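You operate a simulated robot arm through the tools that you are given. There is no shell and no other tool. Be economical: measure what you need, move in short steps, check, and stop when the job is done.

The job below is to be done with a simulated two-armed robot. You get a single attempt, and the scene is never put back.

JOB
On the top of the bottling bench, fold the blue cloth in half.

It is judged by the outcome, as a careful person would: the job done as asked, and still so three seconds after it is handed in. It fails if anything else is knocked over, pushed out of place, dropped, spilled or broken. Flat cloth is picked up by pressing the open fingertips on it (5 to 10 N) and closing them slowly along it; thin cloth reads only 2 to 8 mm in the jaws.

ROBOT AND FRAMES
Two 7-joint arms with two-finger parallel grippers on one trunk, on a base that drives. Base frame: it is fixed to the floor where the robot stands at the start and does not move with it; the origin is under the middle of the robot, x ahead of it, y to its left, z up. Units: cm, rad, N and s.
The left shoulder is at the start at [7, 18.8, 121.5], the right one opposite. Places, roughly: top of the bottling bench [60, 20, 90]. Payload 3.91 kg a hand.
The TCP of each hand is the grasp point between the finger pads, 3 cm short of the fingertips. In the tool frame z runs along the fingers and y along their closing line. Largest opening 11 cm; finger width 2, thickness 1; the body of the gripper, 4.8 by 11.2 cm, starts 5.5 cm behind the TCP.
Orientation is told as [roll, pitch, yaw] about the base's x, y, z axes, in that order, counted from this pose: with the fingers straight down and closing along the base's y, the tool's x points along the base's -x, its y along +y and its z along -z.

CONTROLS
- The arms move only by the tool step_arm. It takes "left_deltas", "right_deltas" or both (then of equal length, played together; a hand with none holds still); each is a list of rows, each an object (a shift or turn left out is 0, a gripper value left out holds the last) with "delta_pos": the shift along the tool's x, y, z in units of 20 mm (1.0 is 20 mm), a list of three; "rotation": the turn, a rotation vector about the tool's x, y, z in units of 8 degrees (1.0 is 8 degrees), a list of three; "jaw": the closure in counts, from 0 (fully open) to 255 (shut). In form: [{"delta_pos": [tx, ty, tz], "rotation": [ax, ay, az], "jaw": jaw}, ...]. A call has 1 to 8 rows; each row shifts and turns the commanded pose from where the row before left it, along the tool's axes as they then stand. A call with a number of a shift or a turn outside -1 to 1 is refused whole. Rows are played at 5 a second. More than 5 cm and 0.15 rad between two rows, or a gripper value outside its range, and nothing of the call is played. A pose out of reach is approached as far as the arm can. The call stops where the force on the tool passes 40 N (or 10 N more than at its start, if that is more) or the arm is blocked; 0.2 s more then pass. The fingers move at their own pace (about 7.2 cm/s each) and stop on an object; they squeeze with about 30 N. The grip force told is the motor's: it shows also when the fingers shut on nothing. Time passes only in rows, and 0.2 s behind the last, so rows that do not move let the fingers close. It gives the time, the measured TCP pose, the force on the tool (base axes), the opening and the grip force at its end, in the units of the frame above (readings bear some noise), and new pictures: "views" is both (left out), scene, wrist or none (wrist: the cameras of the hands that moved).
- Cameras (640 x 400 px; columns grow to the right, rows downward): "scene" is now at [12.76, -0.15, 142.14]; the picture's right is [-0.01, -1.00, 0.00], its down [-0.77, 0.01, -0.63] and it looks along [0.63, -0.01, -0.77] (base axes); focal length 253 px, centre (320, 200). "left" rides on the left gripper at [7.2, -1.7, -10.4] in its tool frame; the picture's right is [0.23, 0.97, 0.00], its down [-0.76, 0.18, -0.62] and it looks along [-0.61, 0.14, 0.78] (tool axes); focal length 222 px, centre (320, 200). "right" rides on the right gripper at [7.2, 1.7, -10.3] in its tool frame; the picture's right is [-0.23, 0.97, 0.00], its down [-0.76, -0.18, -0.62] and it looks along [-0.61, -0.14, 0.78] (tool axes); focal length 222 px, centre (320, 200). There is no depth. A picture from a camera that has moved, and an enlarged one, comes with that camera's place and axes in the base frame and with its lens.
- raise_lower(by): slides the trunk up (or, below 0, down) by that many cm; the arms and the scene camera ride with it, the base frame stays. It gives what a move gives, with no picture.
- drive_base(legs): drives the robot by 1 to 6 legs, each [ahead, turn to the left] in cm and rad, along the robot's own axes; the way and the turn of a leg run together, so that a leg with both is an arc; at most 150 cm and 3.142 rad a leg. The arms and the cameras ride along, it lands a little off, and it stops where it bumps. It gives what a move gives, and a new picture of the scene camera.
- pan_tilt(pan, tilt): turns the head with the scene camera to pan (to the left, within 1.501 rad either way) and tilt (down, from -0.506 to 1.204), counted from straight ahead of the robot. It gives what a move gives, and a new picture of the scene camera.
- close_up(camera, box): a new picture of the part [left, top, right, bottom] of that camera's present view, enlarged. The clock stands still meanwhile.
- close_job(): hands the job in; it is judged then, once.

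Work in short steps. Places have to be worked out from the pictures, the camera data and where the tool is seen: move nearer, look again, correct. Check each grasp and each placing, and mend what went wrong. You have 120 turns and 260 pictures in all, those below and enlarged ones among them. Open the grippers and draw the arms clear of the work before you hand the job in, unless the task says otherwise; then end with one line.

The tools are called after "Request:" as name(argument=value, ...) on one line, values as JSON. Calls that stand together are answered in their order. step_arm: Moves the arms, as the interface text tells. Its arguments: {"type":"object","properties":{"left_deltas":{"type":"array","items":{"type":"object","properties":{"delta_pos":{"type":"array","items":{"type":"number"}},"rotation":{"type":"array","items":{"type":"number"}},"jaw":{"type":"number"}}}},"right_deltas":{"type":"array","items":{"type":"object","properties":{"delta_pos":{"type":"array","items":{"type":"number"}},"rotation":{"type":"array","items":{"type":"number"}},"jaw":{"type":"number"}}}},"views":{"type":"string","enum":["both","scene","wrist","none"]}},"required":[]} The other tools are called the same way: raise_lower (by) slides the trunk up or down; drive_base (legs) drives the base; pan_tilt (pan, tilt) turns the head that bears the scene camera; close_up (camera, box) takes an enlarged picture of a part of a camera's view; close_job () hands the job in.

At the start:

```text
time_s: 0.0
left_position: [59.11, 22.85, 106.9]
left_ee_rot: [0.0, 0.0, 0.0]
left_force: [0.4, 0.1, 0.5]
left_finger_gap: 11.0
left_grip_force: 0.0
right_position: [59.12, -22.66, 107.47]
right_ee_rot: [0.0, 0.001, 0.001]
right_force: [-0.1, -0.9, 1.0]
right_finger_gap: 10.99
right_grip_force: 0.1
trunk travel left (down, up): [-72.5, 21.5]
robot x, y, heading: [0.62, -0.03, 0.003]
head pan, tilt: [-0.009, 0.885]
```

scene: 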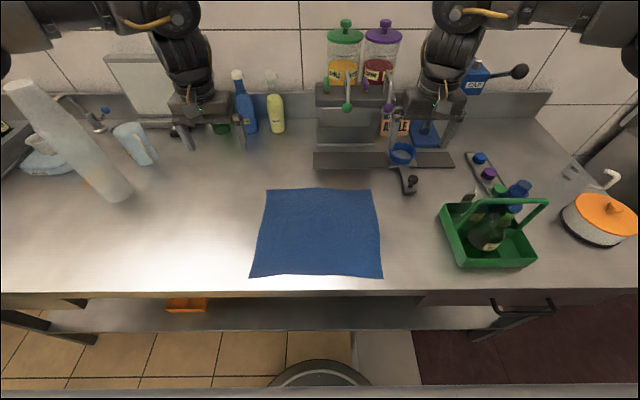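
right: 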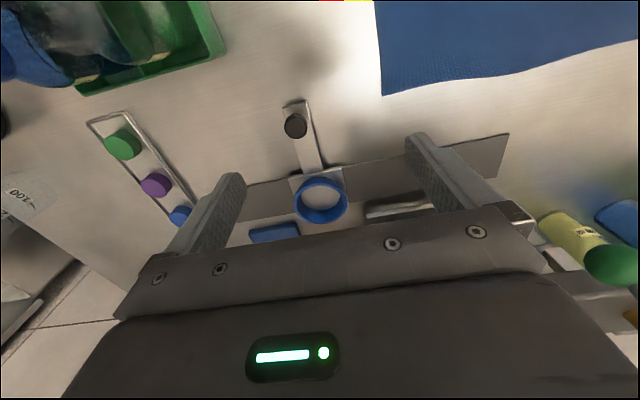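
left: 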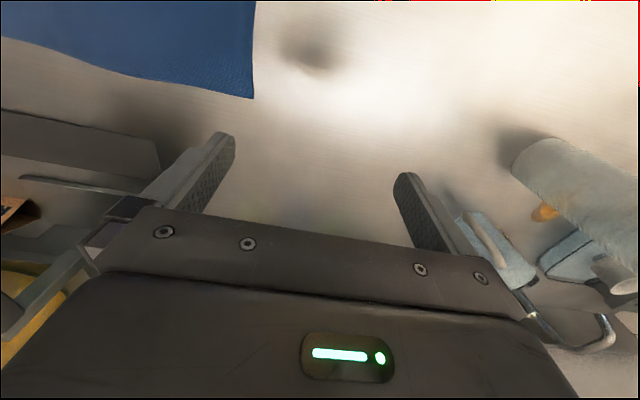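

The wrist and scene views agree if the bench surface is at about z = 89. That puts the cloth at x 34.5 to 60 and y -15 to 14.5. I'll move both hands over the near corners with the jaws partly closed.

Request:
step_arm(left_deltas=[{"delta_pos": [0.96, -0.43, 0.2], "jaw": 185}, {"delta_pos": [0.96, -0.43, 0.2]}, {"delta_pos": [0.96, -0.43, 0.2]}, {"delta_pos": [0.96, -0.43, 0.2]}, {"delta_pos": [0.96, -0.43, 0.2]}, {"delta_pos": [0.96, -0.43, 0.2]}, {"delta_pos": [0.96, -0.43, 0.2]}, {"delta_pos": [0.96, -0.43, 0.2]}], right_deltas=[{"delta_pos": [0.96, 0.42, 0.2], "jaw": 185}, {"delta_pos": [0.96, 0.42, 0.2]}, {"delta_pos": [0.96, 0.42, 0.2]}, {"delta_pos": [0.96, 0.42, 0.2]}, {"delta_pos": [0.96, 0.42, 0.2]}, {"delta_pos": [0.96, 0.42, 0.2]}, {"delta_pos": [0.96, 0.42, 0.2]}, {"delta_pos": [0.96, 0.42, 0.2]}], views="none")

Request:
step_arm(left_deltas=[{"delta_pos": [0.96, -0.43, 0.4]}, {"delta_pos": [0.96, -0.43, 0.4]}, {"delta_pos": [0.96, -0.43, 0.4]}, {"delta_pos": [0.9, -0.43, 0.4]}, {}], right_deltas=[{"delta_pos": [0.96, 0.42, 0.4]}, {"delta_pos": [0.96, 0.42, 0.4]}, {"delta_pos": [0.96, 0.42, 0.4]}, {"delta_pos": [0.9, 0.42, 0.4]}, {}])

```text
time_s: 1.8
left_position: [48.79, 18.94, 105.22]
left_ee_rot: [0.0, 0.0, -0.001]
left_force: [-0.5, 0.3, 0.6]
left_finger_gap: 3.04
left_grip_force: 0.1
left hand out of reach, approached as far as the arm can: row 6, 7, 8
right_position: [48.93, -18.39, 105.55]
right_ee_rot: [0.001, 0.002, 0.0]
right_force: [-0.3, 0.8, -0.3]
right_finger_gap: 3.03
right_grip_force: 0.0
right hand out of reach, approached as far as the arm can: row 6, 7, 8
trunk travel left (down, up): [-72.5, 21.5]
robot x, y, heading: [0.49, 0.06, -0.001]
head pan, tilt: [-0.009, 0.885]
```

```text
time_s: 3.0
left_position: [48.94, 18.95, 105.3]
left_ee_rot: [-0.001, -0.001, 0.0]
left_force: [0.1, -1.0, -0.4]
left_finger_gap: 3.02
left_grip_force: 0.0
left hand out of reach, approached as far as the arm can: row 1, 2, 3, 4
right_position: [49.02, -18.39, 105.7]
right_ee_rot: [0.001, 0.002, 0.001]
right_force: [-0.4, -0.3, -0.9]
right_finger_gap: 3.03
right_grip_force: 0.0
right hand out of reach, approached as far as the arm can: row 1, 2, 3, 4
trunk travel left (down, up): [-72.5, 21.5]
robot x, y, heading: [-0.04, 0.29, -0.003]
head pan, tilt: [-0.009, 0.885]
camera scene: at [12.75, -0.14, 142.14], right [-0.01, -1.0, 0.0], down [-0.77, 0.01, -0.63], along [0.63, -0.01, -0.77], focal length 253 px, centre (320, 200)
camera right: at [41.64, -16.72, 115.93], right [0.23, 0.97, 0.0], down [0.76, -0.18, 0.62], along [0.61, -0.14, -0.78], focal length 222 px, centre (320, 200)
camera left: at [41.6, 17.22, 115.62], right [-0.23, 0.97, 0.0], down [0.76, 0.18, 0.62], along [0.61, 0.14, -0.78], focal length 222 px, centre (320, 200)
```

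scene: 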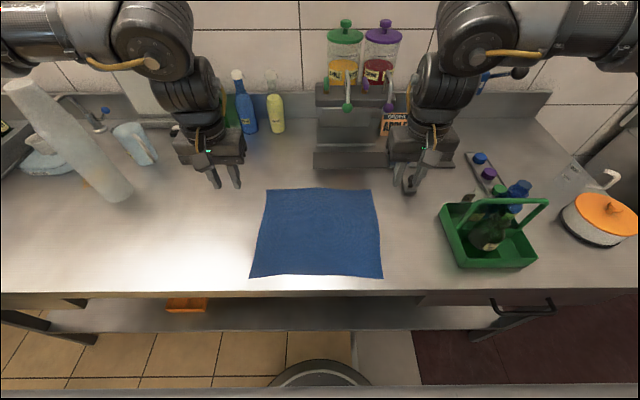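
right: 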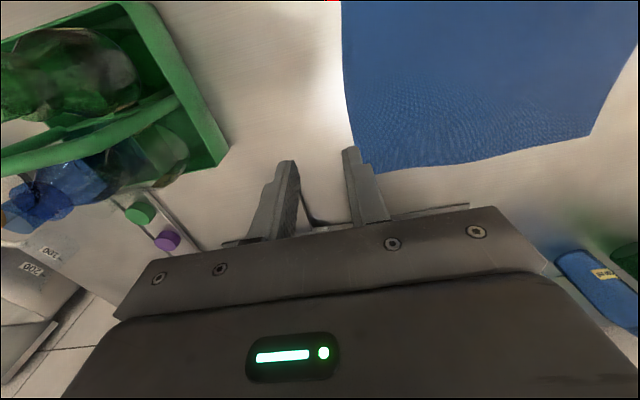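
left: 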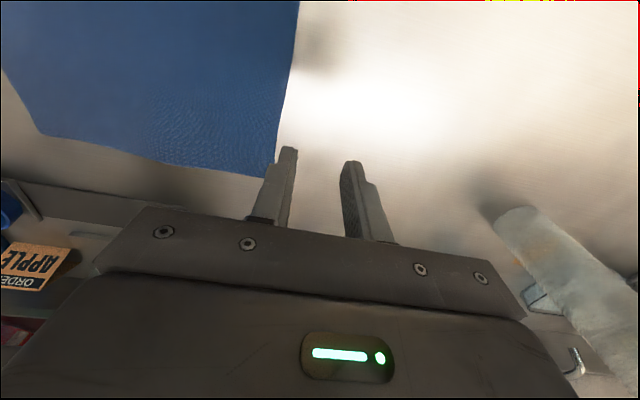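

The hands can't come any nearer than x≈49, so I'll back the base up 12 cm. That carries them over the near edge.

Request:
drive_base(legs=[[-12, 0]])

```text
time_s: 4.2
left_position: [36.89, 19.04, 105.3]
left_ee_rot: [0.0, 0.0, 0.001]
left_force: [-0.4, 1.0, -0.6]
left_finger_gap: 3.01
left_grip_force: 0.1
right_position: [37.02, -18.38, 105.61]
right_ee_rot: [-0.001, 0.0, -0.001]
right_force: [-0.6, -0.3, -0.2]
right_finger_gap: 3.03
right_grip_force: 0.0
trunk travel left (down, up): [-72.5, 21.5]
robot x, y, heading: [-12.02, 0.0, 0.001]
head pan, tilt: [-0.009, 0.885]
camera scene: at [0.76, -0.14, 142.14], right [-0.01, -1.0, 0.0], down [-0.77, 0.01, -0.63], along [0.63, -0.01, -0.77], focal length 253 px, centre (320, 200)
```

scene: 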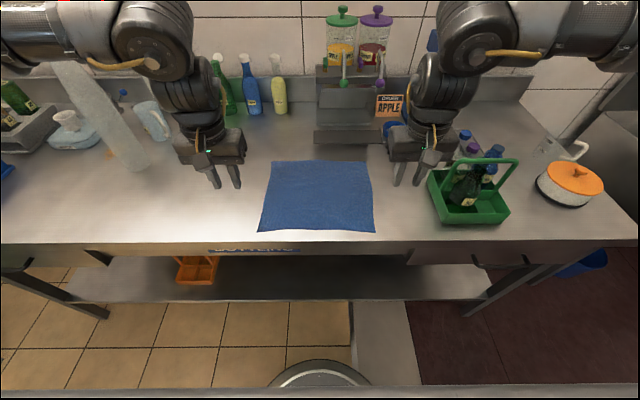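

The corners triangulate to about (34.8, 14.5) and (34.2, -14.3) at z≈89. I'll raise the trunk for better near reach, then move the hands inward and down.

Request:
raise_lower(by=7)

Request:
step_arm(left_deltas=[{"delta_pos": [0, -0.2, 1]}, {"delta_pos": [0, -0.5, 1]}, {"delta_pos": [0, -0.5, 1]}, {"delta_pos": [0, -0.5, 1]}, {"delta_pos": [0.1, -0.5, 1]}, {"delta_pos": [0.2, -0.5, 1]}, {"delta_pos": [0.2, -0.55, 1]}], right_deltas=[{"delta_pos": [0, 0.2, 1]}, {"delta_pos": [0, 0.5, 1]}, {"delta_pos": [0, 0.5, 1]}, {"delta_pos": [0, 0.5, 1]}, {"delta_pos": [0.2, 0.5, 1]}, {"delta_pos": [0.2, 0.5, 1]}, {"delta_pos": [0.2, 0.5, 1]}])

```text
time_s: 5.3
left_position: [36.98, 18.93, 112.21]
left_ee_rot: [0.0, 0.002, 0.001]
left_force: [-0.4, -0.5, -0.8]
left_finger_gap: 3.06
left_grip_force: 0.1
right_position: [37.07, -18.46, 112.48]
right_ee_rot: [-0.001, 0.002, 0.0]
right_force: [0.3, -0.6, 0.4]
right_finger_gap: 3.0
right_grip_force: 0.0
trunk travel left (down, up): [-79.5, 14.5]
robot x, y, heading: [-11.95, 0.28, -0.004]
head pan, tilt: [-0.009, 0.885]
```

```text
time_s: 6.9
left_position: [37.47, 13.61, 98.48]
left_ee_rot: [-0.002, 0.002, -0.002]
left_force: [-0.3, -0.1, -0.8]
left_finger_gap: 3.05
left_grip_force: 0.0
left hand out of reach, approached as far as the arm can: row 2, 3, 5, 6
right_position: [37.62, -12.82, 98.9]
right_ee_rot: [0.001, 0.002, 0.004]
right_force: [-0.6, 0.4, -0.1]
right_finger_gap: 3.03
right_grip_force: 0.1
right hand out of reach, approached as far as the arm can: row 1, 2, 4, 5, 6
trunk travel left (down, up): [-79.5, 14.5]
robot x, y, heading: [-11.61, -0.14, -0.002]
head pan, tilt: [-0.009, 0.885]
camera scene: at [0.98, -0.16, 149.13], right [-0.01, -1.0, 0.0], down [-0.77, 0.01, -0.63], along [0.63, -0.01, -0.77], focal length 253 px, centre (320, 200)
camera right: at [30.44, -11.21, 109.15], right [0.22, 0.97, 0.0], down [0.76, -0.18, 0.62], along [0.6, -0.14, -0.78], focal length 222 px, centre (320, 200)
camera left: at [30.21, 11.84, 108.69], right [-0.23, 0.97, 0.0], down [0.76, 0.18, 0.62], along [0.6, 0.14, -0.78], focal length 222 px, centre (320, 200)
```

scene: 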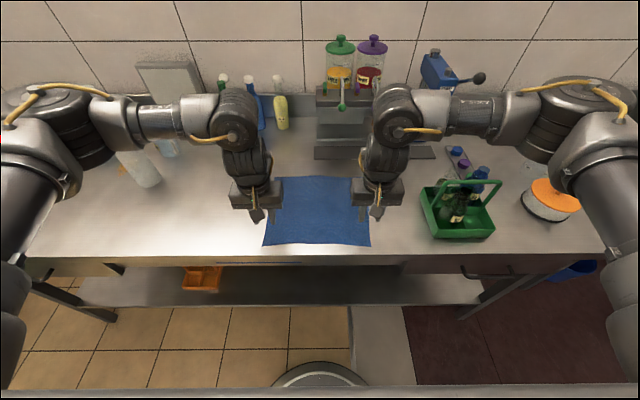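
right: 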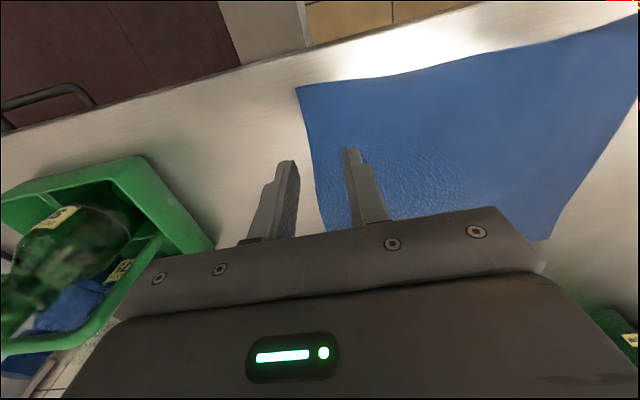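
left: 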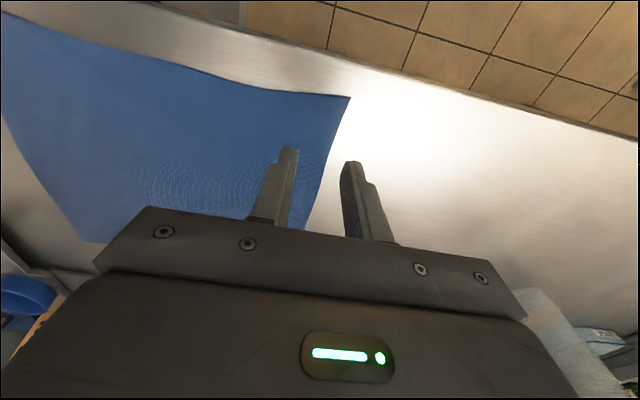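

The wrist views put the corners at about (34.2, 15.2) and (33.9, -14.0). I'll shift each hand so both fingers are over its corner and stop just above the surface.

Request:
step_arm(left_deltas=[{"delta_pos": [0, -0.1, 0.8]}, {"delta_pos": [0.2, -0.2, 0.8]}, {"delta_pos": [0.4, -0.2, 0.8]}, {"delta_pos": [0.4, 0, 0]}, {}], right_deltas=[{"delta_pos": [0, 0.2, 0.9]}, {"delta_pos": [0.4, 0.2, 0.8]}, {"delta_pos": [0.4, 0.25, 0.9]}, {"delta_pos": [0.4, 0, 0]}, {}])

```text
time_s: 8.1
left_position: [35.79, 12.54, 93.56]
left_ee_rot: [-0.001, 0.002, -0.002]
left_force: [0.8, -0.5, -0.9]
left_finger_gap: 3.03
left_grip_force: 0.0
left hand out of reach, approached as far as the arm can: row 4
right_position: [35.96, -11.84, 93.07]
right_ee_rot: [0.0, 0.003, 0.003]
right_force: [0.3, 0.0, 0.0]
right_finger_gap: 3.03
right_grip_force: 0.0
right hand out of reach, approached as far as the arm can: row 3, 4
trunk travel left (down, up): [-79.5, 14.5]
robot x, y, heading: [-12.18, -0.39, 0.001]
head pan, tilt: [-0.009, 0.885]
camera scene: at [0.84, -0.15, 149.14], right [-0.01, -1.0, 0.0], down [-0.77, 0.01, -0.63], along [0.63, -0.01, -0.77], focal length 253 px, centre (320, 200)
camera right: at [28.62, -10.14, 103.47], right [0.22, 0.97, 0.0], down [0.76, -0.18, 0.62], along [0.61, -0.14, -0.78], focal length 222 px, centre (320, 200)
camera left: at [28.61, 10.81, 103.77], right [-0.22, 0.97, 0.0], down [0.76, 0.18, 0.62], along [0.61, 0.14, -0.78], focal length 222 px, centre (320, 200)
```

scene: 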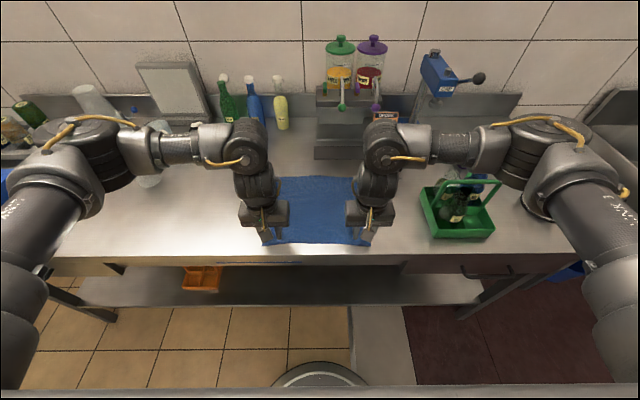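
right: 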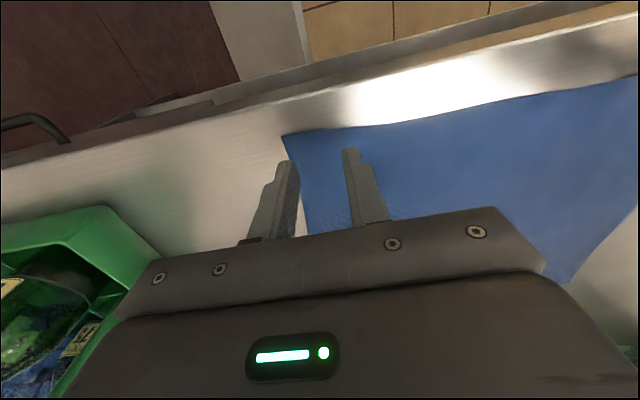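
left: 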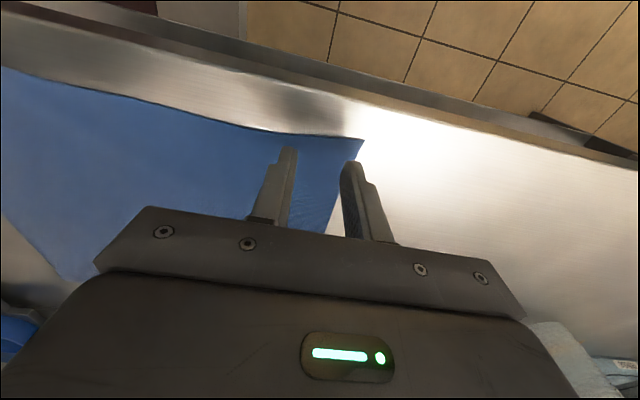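

The outer fingers are right at the cloth's side edges. I'll shift each hand inward by 1.2 to 1.6 cm and begin lowering.

Request:
step_arm(left_deltas=[{"delta_pos": [0, -0.3, 0]}, {"delta_pos": [0, -0.3, 0]}, {"delta_pos": [0, 0, 0.3]}, {"delta_pos": [0, 0, 0.2]}, {}], right_deltas=[{"delta_pos": [0, 0.4, 0]}, {"delta_pos": [0, 0.4, 0]}, {"delta_pos": [0, 0, 0.1]}, {"delta_pos": [0, 0, 0.15]}, {}], views="wrist")

```text
time_s: 9.3
left_position: [36.32, 11.33, 92.17]
left_ee_rot: [0.0, 0.0, 0.0]
left_force: [0.2, -0.4, 0.1]
left_finger_gap: 3.02
left_grip_force: 0.1
left hand out of reach, approached as far as the arm can: row 2
right_position: [36.25, -10.26, 92.57]
right_ee_rot: [0.0, 0.003, -0.001]
right_force: [0.4, -0.2, -0.7]
right_finger_gap: 3.04
right_grip_force: 0.0
right hand out of reach, approached as far as the arm can: row 2
trunk travel left (down, up): [-79.5, 14.5]
robot x, y, heading: [-11.69, -0.38, 0.002]
head pan, tilt: [-0.009, 0.885]
camera right: at [28.9, -8.59, 102.86], right [0.23, 0.97, 0.0], down [0.76, -0.18, 0.62], along [0.61, -0.14, -0.78], focal length 222 px, centre (320, 200)
camera left: at [28.9, 9.57, 102.57], right [-0.23, 0.97, 0.0], down [0.76, 0.18, 0.62], along [0.61, 0.14, -0.78], focal length 222 px, centre (320, 200)
```

right: 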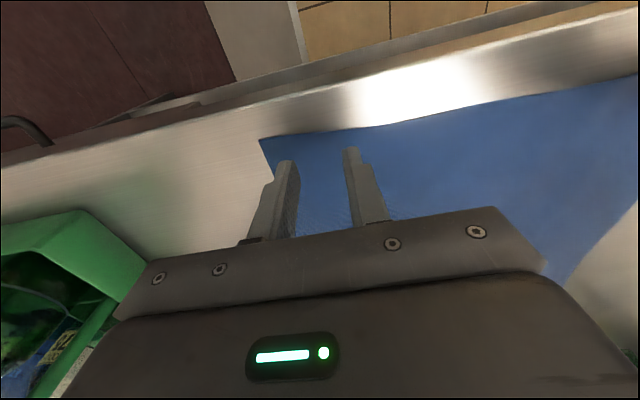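
left: 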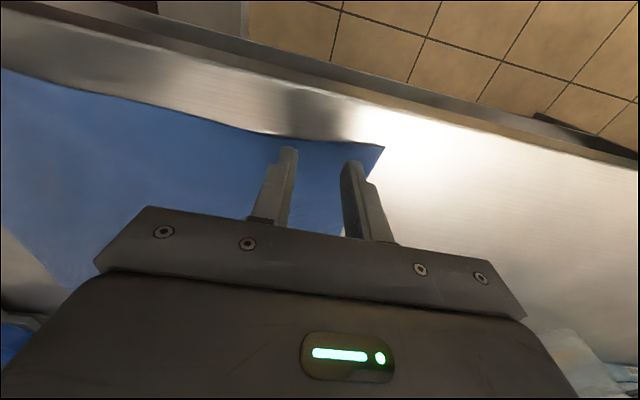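

Both finger pairs are over cloth with a small margin at the corner. I'll lower in small steps until they touch.

Request:
step_arm(left_deltas=[{"delta_pos": [0, 0, 0.1]}, {"delta_pos": [0, 0, 0.1]}, {}], right_deltas=[{"delta_pos": [0, 0, 0.15]}, {"delta_pos": [0, 0, 0.15]}, {}], views="none")

```text
time_s: 10.1
left_position: [36.34, 11.26, 91.84]
left_ee_rot: [0.0, 0.001, 0.0]
left_force: [0.7, -0.3, 0.1]
left_finger_gap: 3.05
left_grip_force: 0.2
right_position: [36.24, -10.45, 91.94]
right_ee_rot: [-0.001, 0.0, 0.001]
right_force: [0.8, -0.3, 0.9]
right_finger_gap: 2.99
right_grip_force: 0.1
trunk travel left (down, up): [-79.5, 14.5]
robot x, y, heading: [-11.88, 0.25, 0.002]
head pan, tilt: [-0.009, 0.885]
```

There's no contact yet, so I keep lowering.

Request:
step_arm(left_deltas=[{"delta_pos": [0, 0, 0.1]}, {"delta_pos": [0, 0, 0.1]}, {}], right_deltas=[{"delta_pos": [0, 0, 0.1]}, {"delta_pos": [0, 0, 0.1]}, {}], views="none")

Request:
step_arm(left_deltas=[{"delta_pos": [0, 0, 0.1]}, {}], right_deltas=[{"delta_pos": [0, 0, 0.1]}, {}], views="none")

```text
time_s: 10.9
left_position: [36.12, 11.31, 91.24]
left_ee_rot: [0.0, 0.002, 0.0]
left_force: [-0.1, 0.0, 0.6]
left_finger_gap: 3.03
left_grip_force: 0.1
right_position: [36.35, -10.36, 91.51]
right_ee_rot: [0.0, 0.002, 0.001]
right_force: [0.3, -0.4, -0.4]
right_finger_gap: 3.03
right_grip_force: 0.1
trunk travel left (down, up): [-79.5, 14.5]
robot x, y, heading: [-12.01, 0.09, -0.002]
head pan, tilt: [-0.009, 0.885]
```

```text
time_s: 11.5
left_position: [36.12, 11.26, 91.05]
left_ee_rot: [0.0, 0.001, -0.001]
left_force: [-0.3, 0.7, 0.3]
left_finger_gap: 3.01
left_grip_force: 0.1
right_position: [36.32, -10.25, 91.21]
right_ee_rot: [-0.002, 0.002, -0.001]
right_force: [0.3, -0.2, 0.4]
right_finger_gap: 3.03
right_grip_force: 0.1
trunk travel left (down, up): [-79.5, 14.5]
robot x, y, heading: [-11.69, -0.02, 0.004]
head pan, tilt: [-0.009, 0.885]
```

Request:
step_arm(left_deltas=[{"delta_pos": [0, 0, 0.1]}, {}], right_deltas=[{"delta_pos": [0, 0, 0.1]}, {}], views="none")

Request:
step_arm(left_deltas=[{"delta_pos": [0, 0, 0.1]}, {}], right_deltas=[{"delta_pos": [0, 0, 0.1]}, {}], views="none")

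Request:
step_arm(left_deltas=[{"delta_pos": [0, 0, 0.1]}, {}], right_deltas=[{"delta_pos": [0, 0, 0.1]}, {}], views="wrist")

```text
time_s: 12.1
left_position: [36.06, 11.38, 91.03]
left_ee_rot: [0.001, -0.003, 0.003]
left_force: [2.4, 1.1, 11.9]
left_finger_gap: 3.03
left_grip_force: 0.1
right_position: [36.28, -10.41, 91.17]
right_ee_rot: [-0.001, 0.0, 0.001]
right_force: [-0.4, 0.3, -0.7]
right_finger_gap: 3.02
right_grip_force: 0.0
trunk travel left (down, up): [-79.5, 14.5]
robot x, y, heading: [-11.72, -0.08, 0.0]
head pan, tilt: [-0.009, 0.885]
```

```text
time_s: 12.7
left_position: [36.11, 11.27, 91.14]
left_ee_rot: [-0.002, -0.005, 0.001]
left_force: [6.8, 3.9, 33.3]
left_finger_gap: 3.03
left_grip_force: 0.1
right_position: [36.14, -10.31, 91.17]
right_ee_rot: [0.0, -0.002, -0.002]
right_force: [0.9, 0.0, 2.5]
right_finger_gap: 3.02
right_grip_force: 0.1
trunk travel left (down, up): [-79.5, 14.5]
robot x, y, heading: [-11.74, -0.03, -0.001]
head pan, tilt: [-0.009, 0.885]
```

```text
time_s: 13.3
left_position: [36.11, 11.31, 91.12]
left_ee_rot: [-0.002, -0.009, -0.002]
left_force: [-2.5, 0.3, 18.1]
left_finger_gap: 3.05
left_grip_force: 0.1
right_position: [36.35, -10.27, 91.2]
right_ee_rot: [0.003, -0.006, -0.001]
right_force: [-1.7, -2.6, 14.8]
right_finger_gap: 3.03
right_grip_force: 0.7
trunk travel left (down, up): [-79.5, 14.5]
robot x, y, heading: [-12.1, 0.05, 0.002]
head pan, tilt: [-0.009, 0.885]
stopped in row 2 (left hand): the force on the tool passed its limit (the readings are from after the stop); the commanded pose is now the measured one
camera right: at [28.84, -8.55, 101.4], right [0.23, 0.97, 0.0], down [0.76, -0.18, 0.63], along [0.61, -0.14, -0.78], focal length 222 px, centre (320, 200)
camera left: at [28.71, 9.53, 101.39], right [-0.23, 0.97, -0.01], down [0.76, 0.18, 0.63], along [0.61, 0.14, -0.78], focal length 222 px, centre (320, 200)
```

right: 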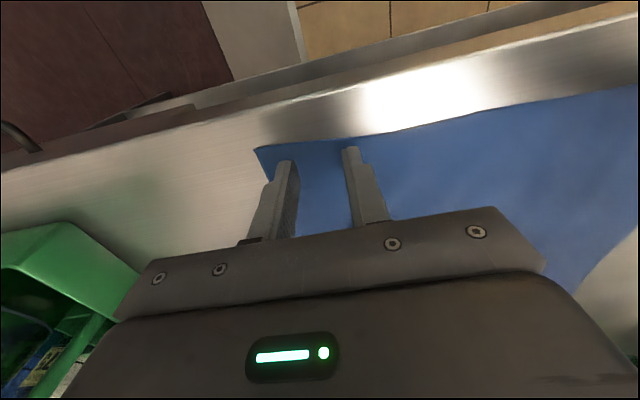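
left: 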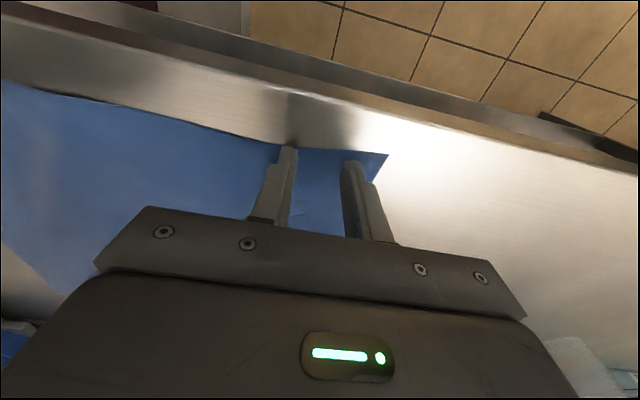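

Both hands touch at TCP z≈91.1, so the surface is at about 88.1. The force is a little high, so I'll ease up slightly to about 8 N.

Request:
step_arm(left_deltas=[{"delta_pos": [0, 0, -0.05]}, {}], right_deltas=[{"delta_pos": [0, 0, -0.03]}, {}], views="none")

```text
time_s: 13.9
left_position: [36.02, 11.16, 91.04]
left_ee_rot: [-0.001, -0.008, 0.002]
left_force: [3.6, 1.3, 11.1]
left_finger_gap: 3.01
left_grip_force: 0.0
right_position: [36.24, -10.2, 91.04]
right_ee_rot: [0.001, -0.006, -0.001]
right_force: [-3.5, -4.0, 23.9]
right_finger_gap: 3.05
right_grip_force: 0.4
trunk travel left (down, up): [-79.5, 14.5]
robot x, y, heading: [-12.28, -0.07, 0.002]
head pan, tilt: [-0.009, 0.885]
```

Request:
step_arm(left_deltas=[{"delta_pos": [0, 0, -0.01]}, {}, {}], right_deltas=[{"delta_pos": [0, 0, -0.06]}, {}, {}], views="none")

```text
time_s: 14.7
left_position: [36.13, 11.2, 91.12]
left_ee_rot: [-0.001, -0.007, 0.0]
left_force: [-0.4, 1.1, 16.8]
left_finger_gap: 3.02
left_grip_force: 0.4
right_position: [36.23, -10.09, 91.04]
right_ee_rot: [0.002, -0.004, -0.001]
right_force: [-0.9, -1.2, 7.6]
right_finger_gap: 3.01
right_grip_force: 0.4
trunk travel left (down, up): [-79.5, 14.5]
robot x, y, heading: [-12.25, 0.1, 0.002]
head pan, tilt: [-0.009, 0.885]
```

Right is good and left needs a touch less. I'll ease the left up and then close slowly.

Request:
step_arm(left_deltas=[{"delta_pos": [0, 0, -0.03]}, {"jaw": 195}, {"jaw": 203}, {"jaw": 211}, {"jaw": 219}, {"jaw": 227}, {"jaw": 235}, {"jaw": 243}], right_deltas=[{}, {"jaw": 195}, {"jaw": 203}, {"jaw": 211}, {"jaw": 219}, {"jaw": 227}, {"jaw": 235}, {"jaw": 243}], views="wrist")

```text
time_s: 16.5
left_position: [36.0, 11.13, 91.14]
left_ee_rot: [-0.004, -0.005, 0.002]
left_force: [-0.1, -2.4, 8.4]
left_finger_gap: 0.6
left_grip_force: 0.9
right_position: [36.49, -10.21, 91.07]
right_ee_rot: [0.001, -0.004, -0.001]
right_force: [0.4, 1.9, 5.5]
right_finger_gap: 0.56
right_grip_force: 0.4
trunk travel left (down, up): [-79.5, 14.5]
robot x, y, heading: [-12.09, 0.06, 0.001]
head pan, tilt: [-0.009, 0.885]
camera right: at [29.01, -8.51, 101.43], right [0.23, 0.97, 0.0], down [0.76, -0.18, 0.62], along [0.61, -0.14, -0.78], focal length 222 px, centre (320, 200)
camera left: at [28.76, 9.51, 101.42], right [-0.23, 0.97, 0.0], down [0.76, 0.18, 0.63], along [0.61, 0.14, -0.78], focal length 222 px, centre (320, 200)
```

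right: 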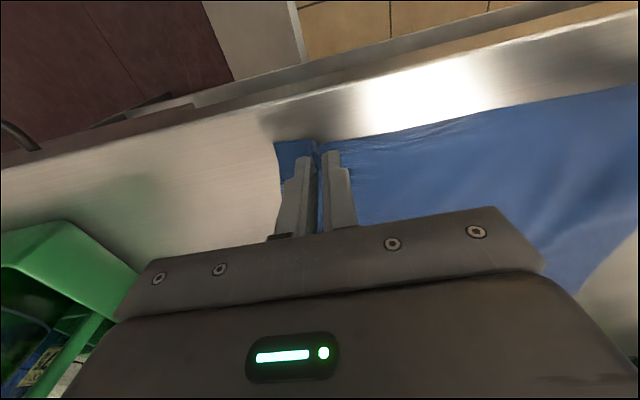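
left: 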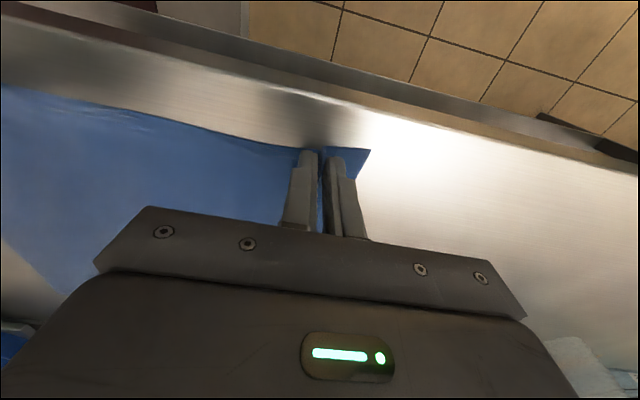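

The cloth is gathering between the fingers. I'll close fully and lift a little to check the grip.

Request:
step_arm(left_deltas=[{"jaw": 255}, {}, {}, {"delta_pos": [0, 0, -0.5]}, {"delta_pos": [0, 0, -0.7]}, {}], right_deltas=[{"jaw": 255}, {}, {}, {"delta_pos": [0, 0, -0.5]}, {"delta_pos": [0, 0, -0.7]}, {}])

```text
time_s: 17.9
left_position: [36.31, 11.5, 93.3]
left_ee_rot: [-0.003, -0.002, 0.001]
left_force: [-0.5, -0.2, -0.1]
left_finger_gap: 0.15
left_grip_force: 29.7
right_position: [36.56, -10.27, 93.29]
right_ee_rot: [0.002, 0.002, 0.001]
right_force: [0.9, 0.6, -0.3]
right_finger_gap: 0.0
right_grip_force: 29.7
trunk travel left (down, up): [-79.5, 14.5]
robot x, y, heading: [-12.29, -0.04, -0.006]
head pan, tilt: [-0.009, 0.885]
camera scene: at [0.93, -0.14, 149.13], right [-0.01, -1.0, 0.0], down [-0.77, 0.01, -0.63], along [0.63, -0.01, -0.77], focal length 253 px, centre (320, 200)
camera right: at [29.18, -8.57, 103.66], right [0.23, 0.97, 0.0], down [0.76, -0.18, 0.62], along [0.61, -0.14, -0.78], focal length 222 px, centre (320, 200)
camera left: at [29.0, 9.73, 103.59], right [-0.23, 0.97, 0.0], down [0.76, 0.18, 0.62], along [0.61, 0.14, -0.78], focal length 222 px, centre (320, 200)
```

scene: 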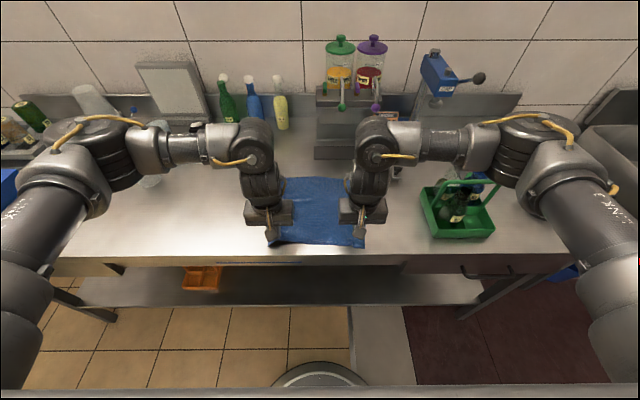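
right: 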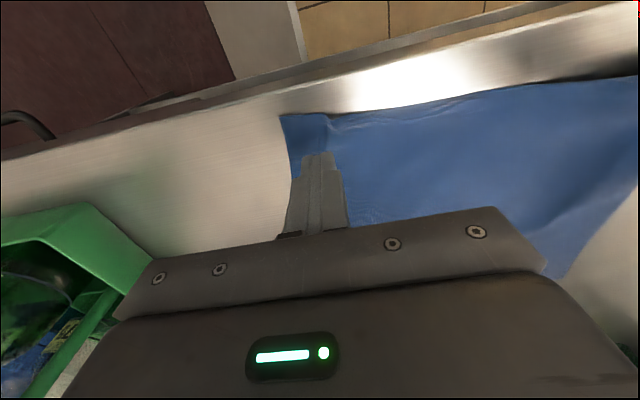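
left: 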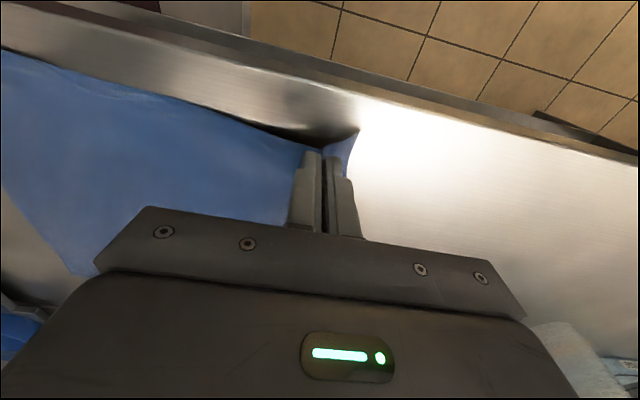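

The left hand holds the cloth with a 1.5 mm gap, but the right slipped off. I'll reopen the right hand and press again a bit more firmly while the left holds still.

Request:
step_arm(right_deltas=[{"jaw": 180}, {}, {"delta_pos": [0, 0, 0.5]}, {"delta_pos": [0, 0, 0.45]}, {"delta_pos": [0, 0, 0.13]}, {}, {}], views="wrist")

```text
time_s: 19.5
left_position: [36.18, 11.4, 93.32]
left_ee_rot: [-0.003, -0.004, -0.001]
left_force: [-0.7, 0.0, -0.1]
left_finger_gap: 0.2
left_grip_force: 29.5
right_position: [36.49, -10.21, 91.26]
right_ee_rot: [-0.001, -0.002, -0.001]
right_force: [-0.3, 0.0, 0.1]
right_finger_gap: 3.23
right_grip_force: 0.1
trunk travel left (down, up): [-79.5, 14.5]
robot x, y, heading: [-11.74, -0.04, 0.002]
head pan, tilt: [-0.009, 0.885]
camera right: at [29.05, -8.47, 101.62], right [0.23, 0.97, 0.0], down [0.76, -0.18, 0.62], along [0.61, -0.14, -0.78], focal length 222 px, centre (320, 200)
```

right: 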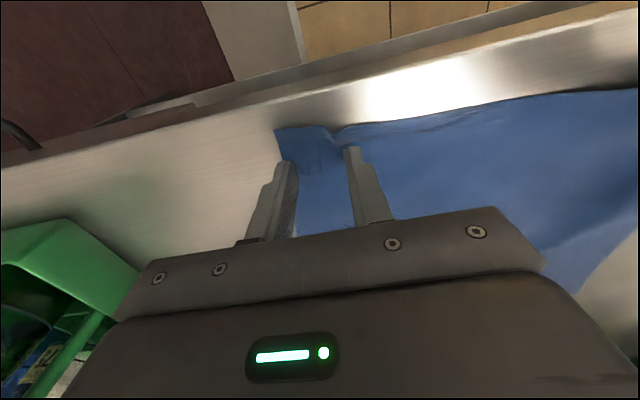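

The outer finger is near the cloth's side edge, so I'll shift slightly inward and toward the near edge, then press.

Request:
step_arm(right_deltas=[{"delta_pos": [0.2, 0.3, 0]}, {"delta_pos": [0, 0, 0.08]}, {"delta_pos": [0, 0, 0.07]}, {}, {}], views="none")

```text
time_s: 20.7
left_position: [36.23, 11.49, 93.37]
left_ee_rot: [-0.003, -0.003, 0.0]
left_force: [0.6, 0.0, 0.1]
left_finger_gap: 0.17
left_grip_force: 30.2
right_position: [36.05, -9.61, 91.18]
right_ee_rot: [0.003, -0.005, 0.0]
right_force: [0.5, 1.6, 13.5]
right_finger_gap: 3.22
right_grip_force: 0.0
trunk travel left (down, up): [-79.5, 14.5]
robot x, y, heading: [-11.84, 0.06, -0.006]
head pan, tilt: [-0.009, 0.885]
```

The press reads 13 N. I'll close slowly to a full squeeze without lifting.

Request:
step_arm(right_deltas=[{"jaw": 190}, {"jaw": 199}, {"jaw": 208}, {"jaw": 217}, {"jaw": 226}, {"jaw": 235}, {"jaw": 244}, {"jaw": 255}], views="none")

Request:
step_arm(right_deltas=[{}, {}, {}], views="wrist")

```text
time_s: 22.5
left_position: [36.17, 11.35, 93.41]
left_ee_rot: [-0.003, -0.005, -0.003]
left_force: [0.3, -5.9, 0.0]
left_finger_gap: 0.17
left_grip_force: 30.1
right_position: [35.98, -9.73, 91.08]
right_ee_rot: [0.0, -0.003, -0.001]
right_force: [0.3, 5.3, 19.8]
right_finger_gap: 0.17
right_grip_force: 30.4
trunk travel left (down, up): [-79.5, 14.5]
robot x, y, heading: [-11.81, 0.11, -0.004]
head pan, tilt: [-0.009, 0.885]
```

```text
time_s: 23.3
left_position: [36.24, 11.46, 93.46]
left_ee_rot: [-0.003, -0.004, -0.003]
left_force: [-0.4, -7.2, -0.8]
left_finger_gap: 0.17
left_grip_force: 30.5
right_position: [35.96, -9.54, 91.1]
right_ee_rot: [0.003, -0.004, -0.001]
right_force: [0.7, 6.0, 21.1]
right_finger_gap: 0.21
right_grip_force: 30.0
trunk travel left (down, up): [-79.5, 14.5]
robot x, y, heading: [-11.85, -0.13, 0.0]
head pan, tilt: [-0.009, 0.885]
camera right: at [28.58, -7.89, 101.42], right [0.23, 0.97, 0.0], down [0.76, -0.18, 0.63], along [0.61, -0.14, -0.78], focal length 222 px, centre (320, 200)
```

right: 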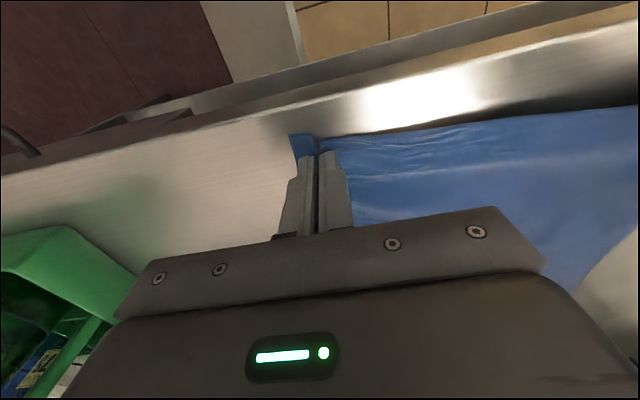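

Both hands now hold cloth (about 2 mm gaps, and taut between them). I'll lift and start a gentle arc over the fold line at x≈47.

Request:
step_arm(left_deltas=[{"delta_pos": [0, -0.1, 0]}, {"delta_pos": [-0.3, 0, -0.8]}, {"delta_pos": [-0.5, 0, -0.8]}, {"delta_pos": [-0.7, 0, -0.7]}, {"delta_pos": [-0.8, 0, -0.5]}, {"delta_pos": [-0.9, 0, -0.35]}, {"delta_pos": [-0.9, 0, -0.2]}, {"delta_pos": [-0.9, 0, -0.05]}], right_deltas=[{"delta_pos": [0, 0.1, -1.0]}, {"delta_pos": [-0.3, 0, -0.8]}, {"delta_pos": [-0.5, 0, -0.8]}, {"delta_pos": [-0.7, 0, -0.7]}, {"delta_pos": [-0.8, 0, -0.5]}, {"delta_pos": [-0.9, 0, -0.35]}, {"delta_pos": [-0.9, 0, -0.2]}, {"delta_pos": [-0.9, 0, -0.05]}])

```text
time_s: 25.1
left_position: [46.46, 11.11, 100.16]
left_ee_rot: [-0.002, -0.004, 0.001]
left_force: [-0.7, -0.7, 0.3]
left_finger_gap: 0.2
left_grip_force: 30.1
right_position: [46.39, -9.67, 99.37]
right_ee_rot: [0.001, -0.001, -0.001]
right_force: [0.7, -0.1, 0.7]
right_finger_gap: 0.2
right_grip_force: 30.2
right hand out of reach, approached as far as the arm can: row 1
trunk travel left (down, up): [-79.5, 14.5]
robot x, y, heading: [-11.9, -0.1, 0.003]
head pan, tilt: [-0.009, 0.885]
camera scene: at [0.96, -0.17, 149.13], right [-0.01, -1.0, 0.0], down [-0.77, 0.01, -0.63], along [0.63, -0.01, -0.77], focal length 253 px, centre (320, 200)
camera right: at [39.05, -7.89, 109.7], right [0.23, 0.97, 0.0], down [0.76, -0.18, 0.62], along [0.61, -0.14, -0.78], focal length 222 px, centre (320, 200)
camera left: at [39.12, 9.41, 110.52], right [-0.23, 0.97, 0.0], down [0.76, 0.18, 0.63], along [0.61, 0.14, -0.78], focal length 222 px, centre (320, 200)
```

scene: 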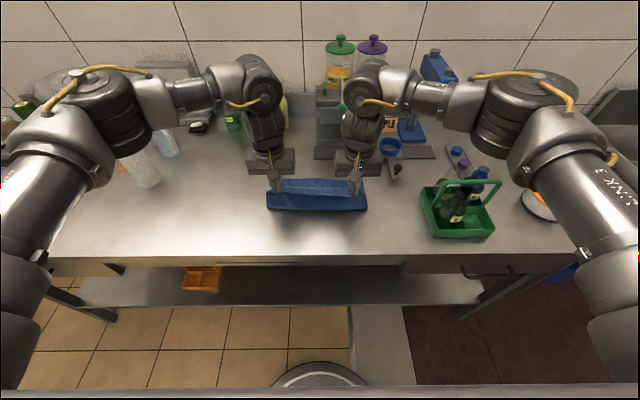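
right: 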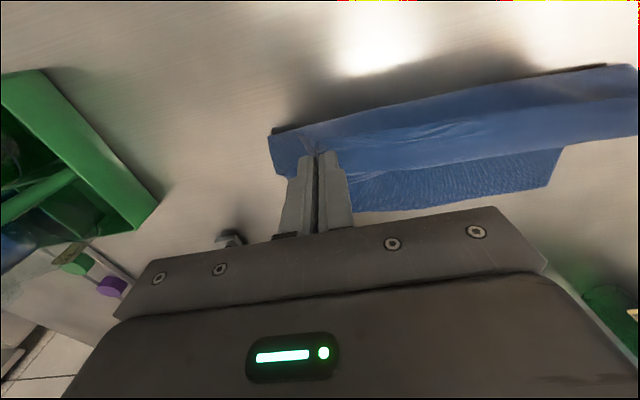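
left: 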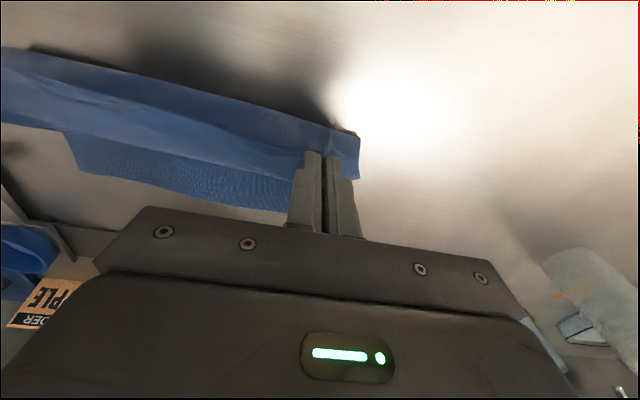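

The cloth hangs cleanly in both hands. I'll carry on down toward the far edge at pinch x≈58.3.

Request:
step_arm(left_deltas=[{"delta_pos": [-0.9, -0.04, 0]}, {"delta_pos": [-0.9, -0.04, 0.2]}, {"delta_pos": [-0.85, -0.04, 0.35]}, {"delta_pos": [-0.8, -0.04, 0.5]}, {"delta_pos": [-0.75, -0.04, 0.6]}, {"delta_pos": [-0.7, -0.04, 0.7]}, {"delta_pos": [-0.6, -0.04, 0.75]}, {"delta_pos": [-0.4, 0, 0.6]}], right_deltas=[{"delta_pos": [-0.9, -0.04, 0]}, {"delta_pos": [-0.9, -0.04, 0.15]}, {"delta_pos": [-0.85, -0.04, 0.3]}, {"delta_pos": [-0.8, -0.04, 0.4]}, {"delta_pos": [-0.75, -0.04, 0.5]}, {"delta_pos": [-0.7, -0.04, 0.65]}, {"delta_pos": [-0.6, -0.04, 0.7]}, {"delta_pos": [-0.4, 0, 0.6]}])

```text
time_s: 26.9
left_position: [56.78, 10.02, 93.5]
left_ee_rot: [-0.002, -0.005, -0.001]
left_force: [0.8, 0.5, 0.4]
left_finger_gap: 0.18
left_grip_force: 30.2
left hand out of reach, approached as far as the arm can: row 8
right_position: [56.78, -9.8, 93.75]
right_ee_rot: [0.002, -0.002, 0.0]
right_force: [0.1, -0.9, 0.5]
right_finger_gap: 0.2
right_grip_force: 30.4
right hand out of reach, approached as far as the arm can: row 7, 8
trunk travel left (down, up): [-79.5, 14.5]
robot x, y, heading: [-11.63, 0.22, -0.001]
head pan, tilt: [-0.009, 0.885]
camera scene: at [0.8, -0.18, 149.15], right [-0.01, -1.0, 0.0], down [-0.77, 0.01, -0.63], along [0.63, -0.01, -0.77], focal length 253 px, centre (320, 200)
camera right: at [49.34, -8.08, 104.16], right [0.23, 0.97, 0.0], down [0.76, -0.18, 0.62], along [0.61, -0.14, -0.78], focal length 222 px, centre (320, 200)
camera left: at [49.4, 8.34, 103.88], right [-0.23, 0.97, 0.0], down [0.76, 0.18, 0.63], along [0.61, 0.14, -0.78], focal length 222 px, centre (320, 200)
```

scene: 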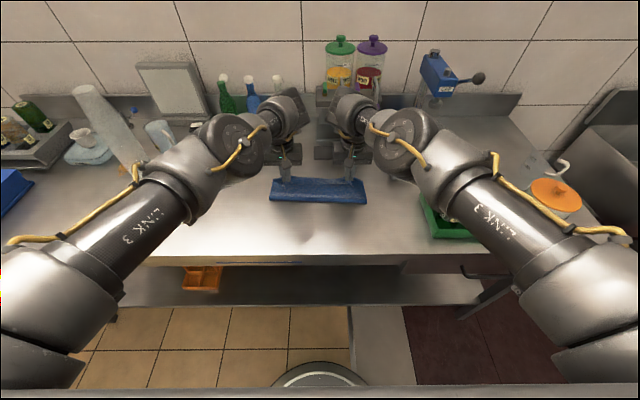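
right: 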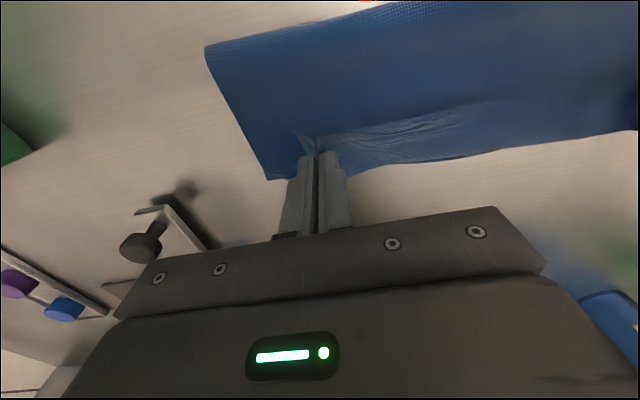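
left: 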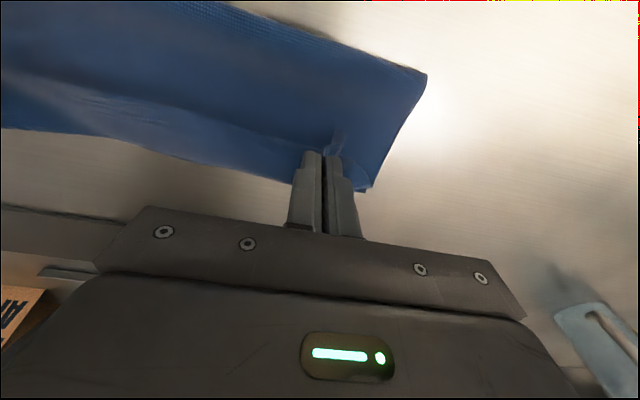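

The fold is almost there. I'll zoom in to see where the top layer's edge sits relative to the bottom layer's far edge.

Request:
close_up(camera="left", box=[200, 60, 460, 240])

Request:
close_up(camera="right", box=[180, 60, 440, 240])

```text
2.22 times, centred on (330, 150) of left
camera zoom: at [49.4, 8.34, 103.88], right [-0.23, 0.97, 0.0], down [0.76, 0.18, 0.63], along [0.61, 0.14, -0.78], focal length 494 px, centre (298, 311)
```

zoom: 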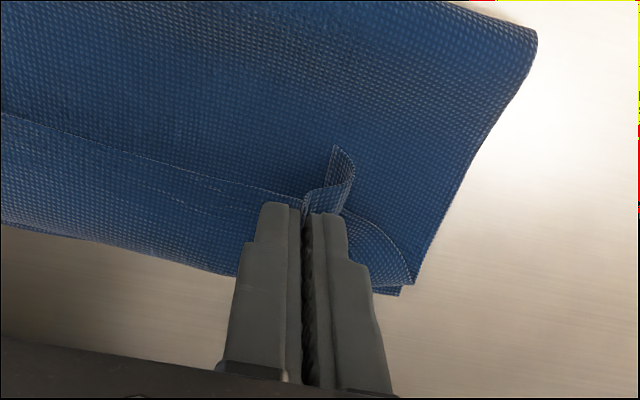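

```text
2.22 times, centred on (310, 150) of right
camera zoom: at [49.34, -8.08, 104.16], right [0.23, 0.97, 0.0], down [0.76, -0.18, 0.62], along [0.61, -0.14, -0.78], focal length 494 px, centre (342, 311)
```

zoom: 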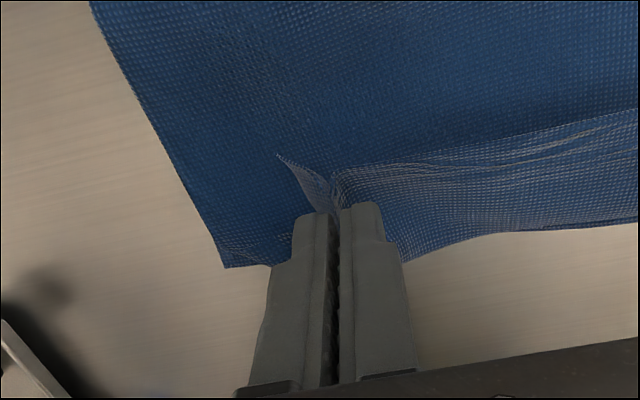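

The top layer lies nearly over the far edge. The arms are at their reach limit, so I'll lower the trunk 2 cm, which also brings the hands down, then push forward a bit more.

Request:
raise_lower(by=-2)

Request:
step_arm(left_deltas=[{"delta_pos": [-0.4, 0, 0]}, {"delta_pos": [-0.4, 0, 0]}, {}], right_deltas=[{"delta_pos": [-0.4, 0, 0]}, {"delta_pos": [-0.4, 0, 0]}, {}])

```text
time_s: 27.5
left_position: [56.83, 10.08, 91.5]
left_ee_rot: [-0.002, -0.006, 0.001]
left_force: [0.2, -0.9, 1.2]
left_finger_gap: 0.17
left_grip_force: 29.9
right_position: [56.7, -9.79, 91.81]
right_ee_rot: [0.0, -0.001, -0.001]
right_force: [0.6, 0.4, 0.0]
right_finger_gap: 0.18
right_grip_force: 29.8
trunk travel left (down, up): [-77.5, 16.5]
robot x, y, heading: [-11.92, 0.16, -0.002]
head pan, tilt: [-0.009, 0.885]
```

```text
time_s: 28.3
left_position: [56.86, 10.0, 91.5]
left_ee_rot: [-0.002, -0.004, 0.0]
left_force: [0.8, -0.2, 0.7]
left_finger_gap: 0.17
left_grip_force: 29.6
left hand out of reach, approached as far as the arm can: row 1, 2
right_position: [56.83, -9.79, 91.7]
right_ee_rot: [0.0, -0.002, -0.002]
right_force: [-0.2, -0.2, 0.3]
right_finger_gap: 0.19
right_grip_force: 29.9
right hand out of reach, approached as far as the arm can: row 1, 2
trunk travel left (down, up): [-77.5, 16.5]
robot x, y, heading: [-11.57, -0.28, 0.002]
head pan, tilt: [-0.009, 0.885]
camera scene: at [0.87, -0.15, 147.14], right [-0.01, -1.0, 0.0], down [-0.77, 0.01, -0.63], along [0.63, -0.01, -0.77], focal length 253 px, centre (320, 200)
camera right: at [49.37, -8.07, 102.11], right [0.23, 0.97, 0.0], down [0.76, -0.18, 0.62], along [0.61, -0.14, -0.78], focal length 222 px, centre (320, 200)
camera left: at [49.44, 8.39, 101.85], right [-0.23, 0.97, 0.0], down [0.76, 0.18, 0.63], along [0.61, 0.14, -0.78], focal length 222 px, centre (320, 200)
```

scene: 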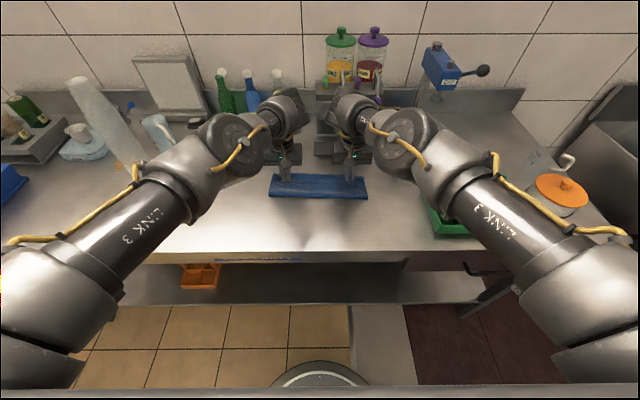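
right: 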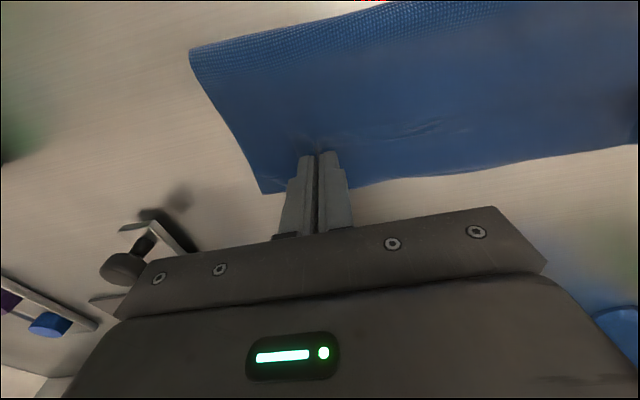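
left: 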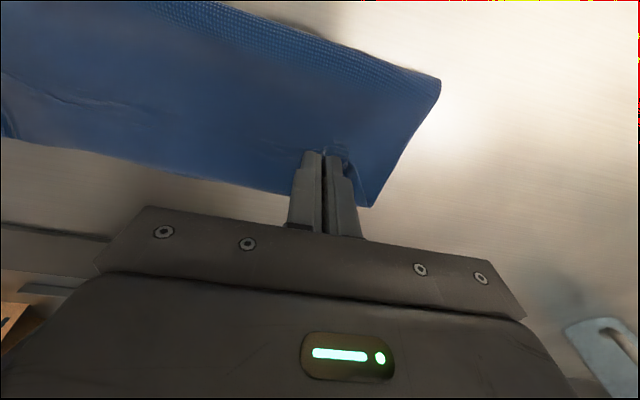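

The pinch points are at x≈56.85, and the edge extends about 2 cm past them. That puts the top edge near 58.8, with the bottom far edge at 58.6 to 59.8, so they line up well. I'll lower to light contact before releasing.

Request:
step_arm(left_deltas=[{"delta_pos": [0, 0, 0.1]}, {"delta_pos": [0, 0, 0.1]}, {}], right_deltas=[{"delta_pos": [0, 0, 0.15]}, {"delta_pos": [0, 0, 0.15]}, {}], views="none")

```text
time_s: 29.1
left_position: [56.7, 10.29, 91.22]
left_ee_rot: [-0.002, -0.007, -0.001]
left_force: [1.2, -0.8, 9.5]
left_finger_gap: 0.2
left_grip_force: 30.5
right_position: [56.69, -9.87, 91.23]
right_ee_rot: [0.004, -0.003, -0.003]
right_force: [0.2, 0.3, 1.0]
right_finger_gap: 0.17
right_grip_force: 29.7
trunk travel left (down, up): [-77.5, 16.5]
robot x, y, heading: [-12.03, -0.05, -0.002]
head pan, tilt: [-0.009, 0.885]
```

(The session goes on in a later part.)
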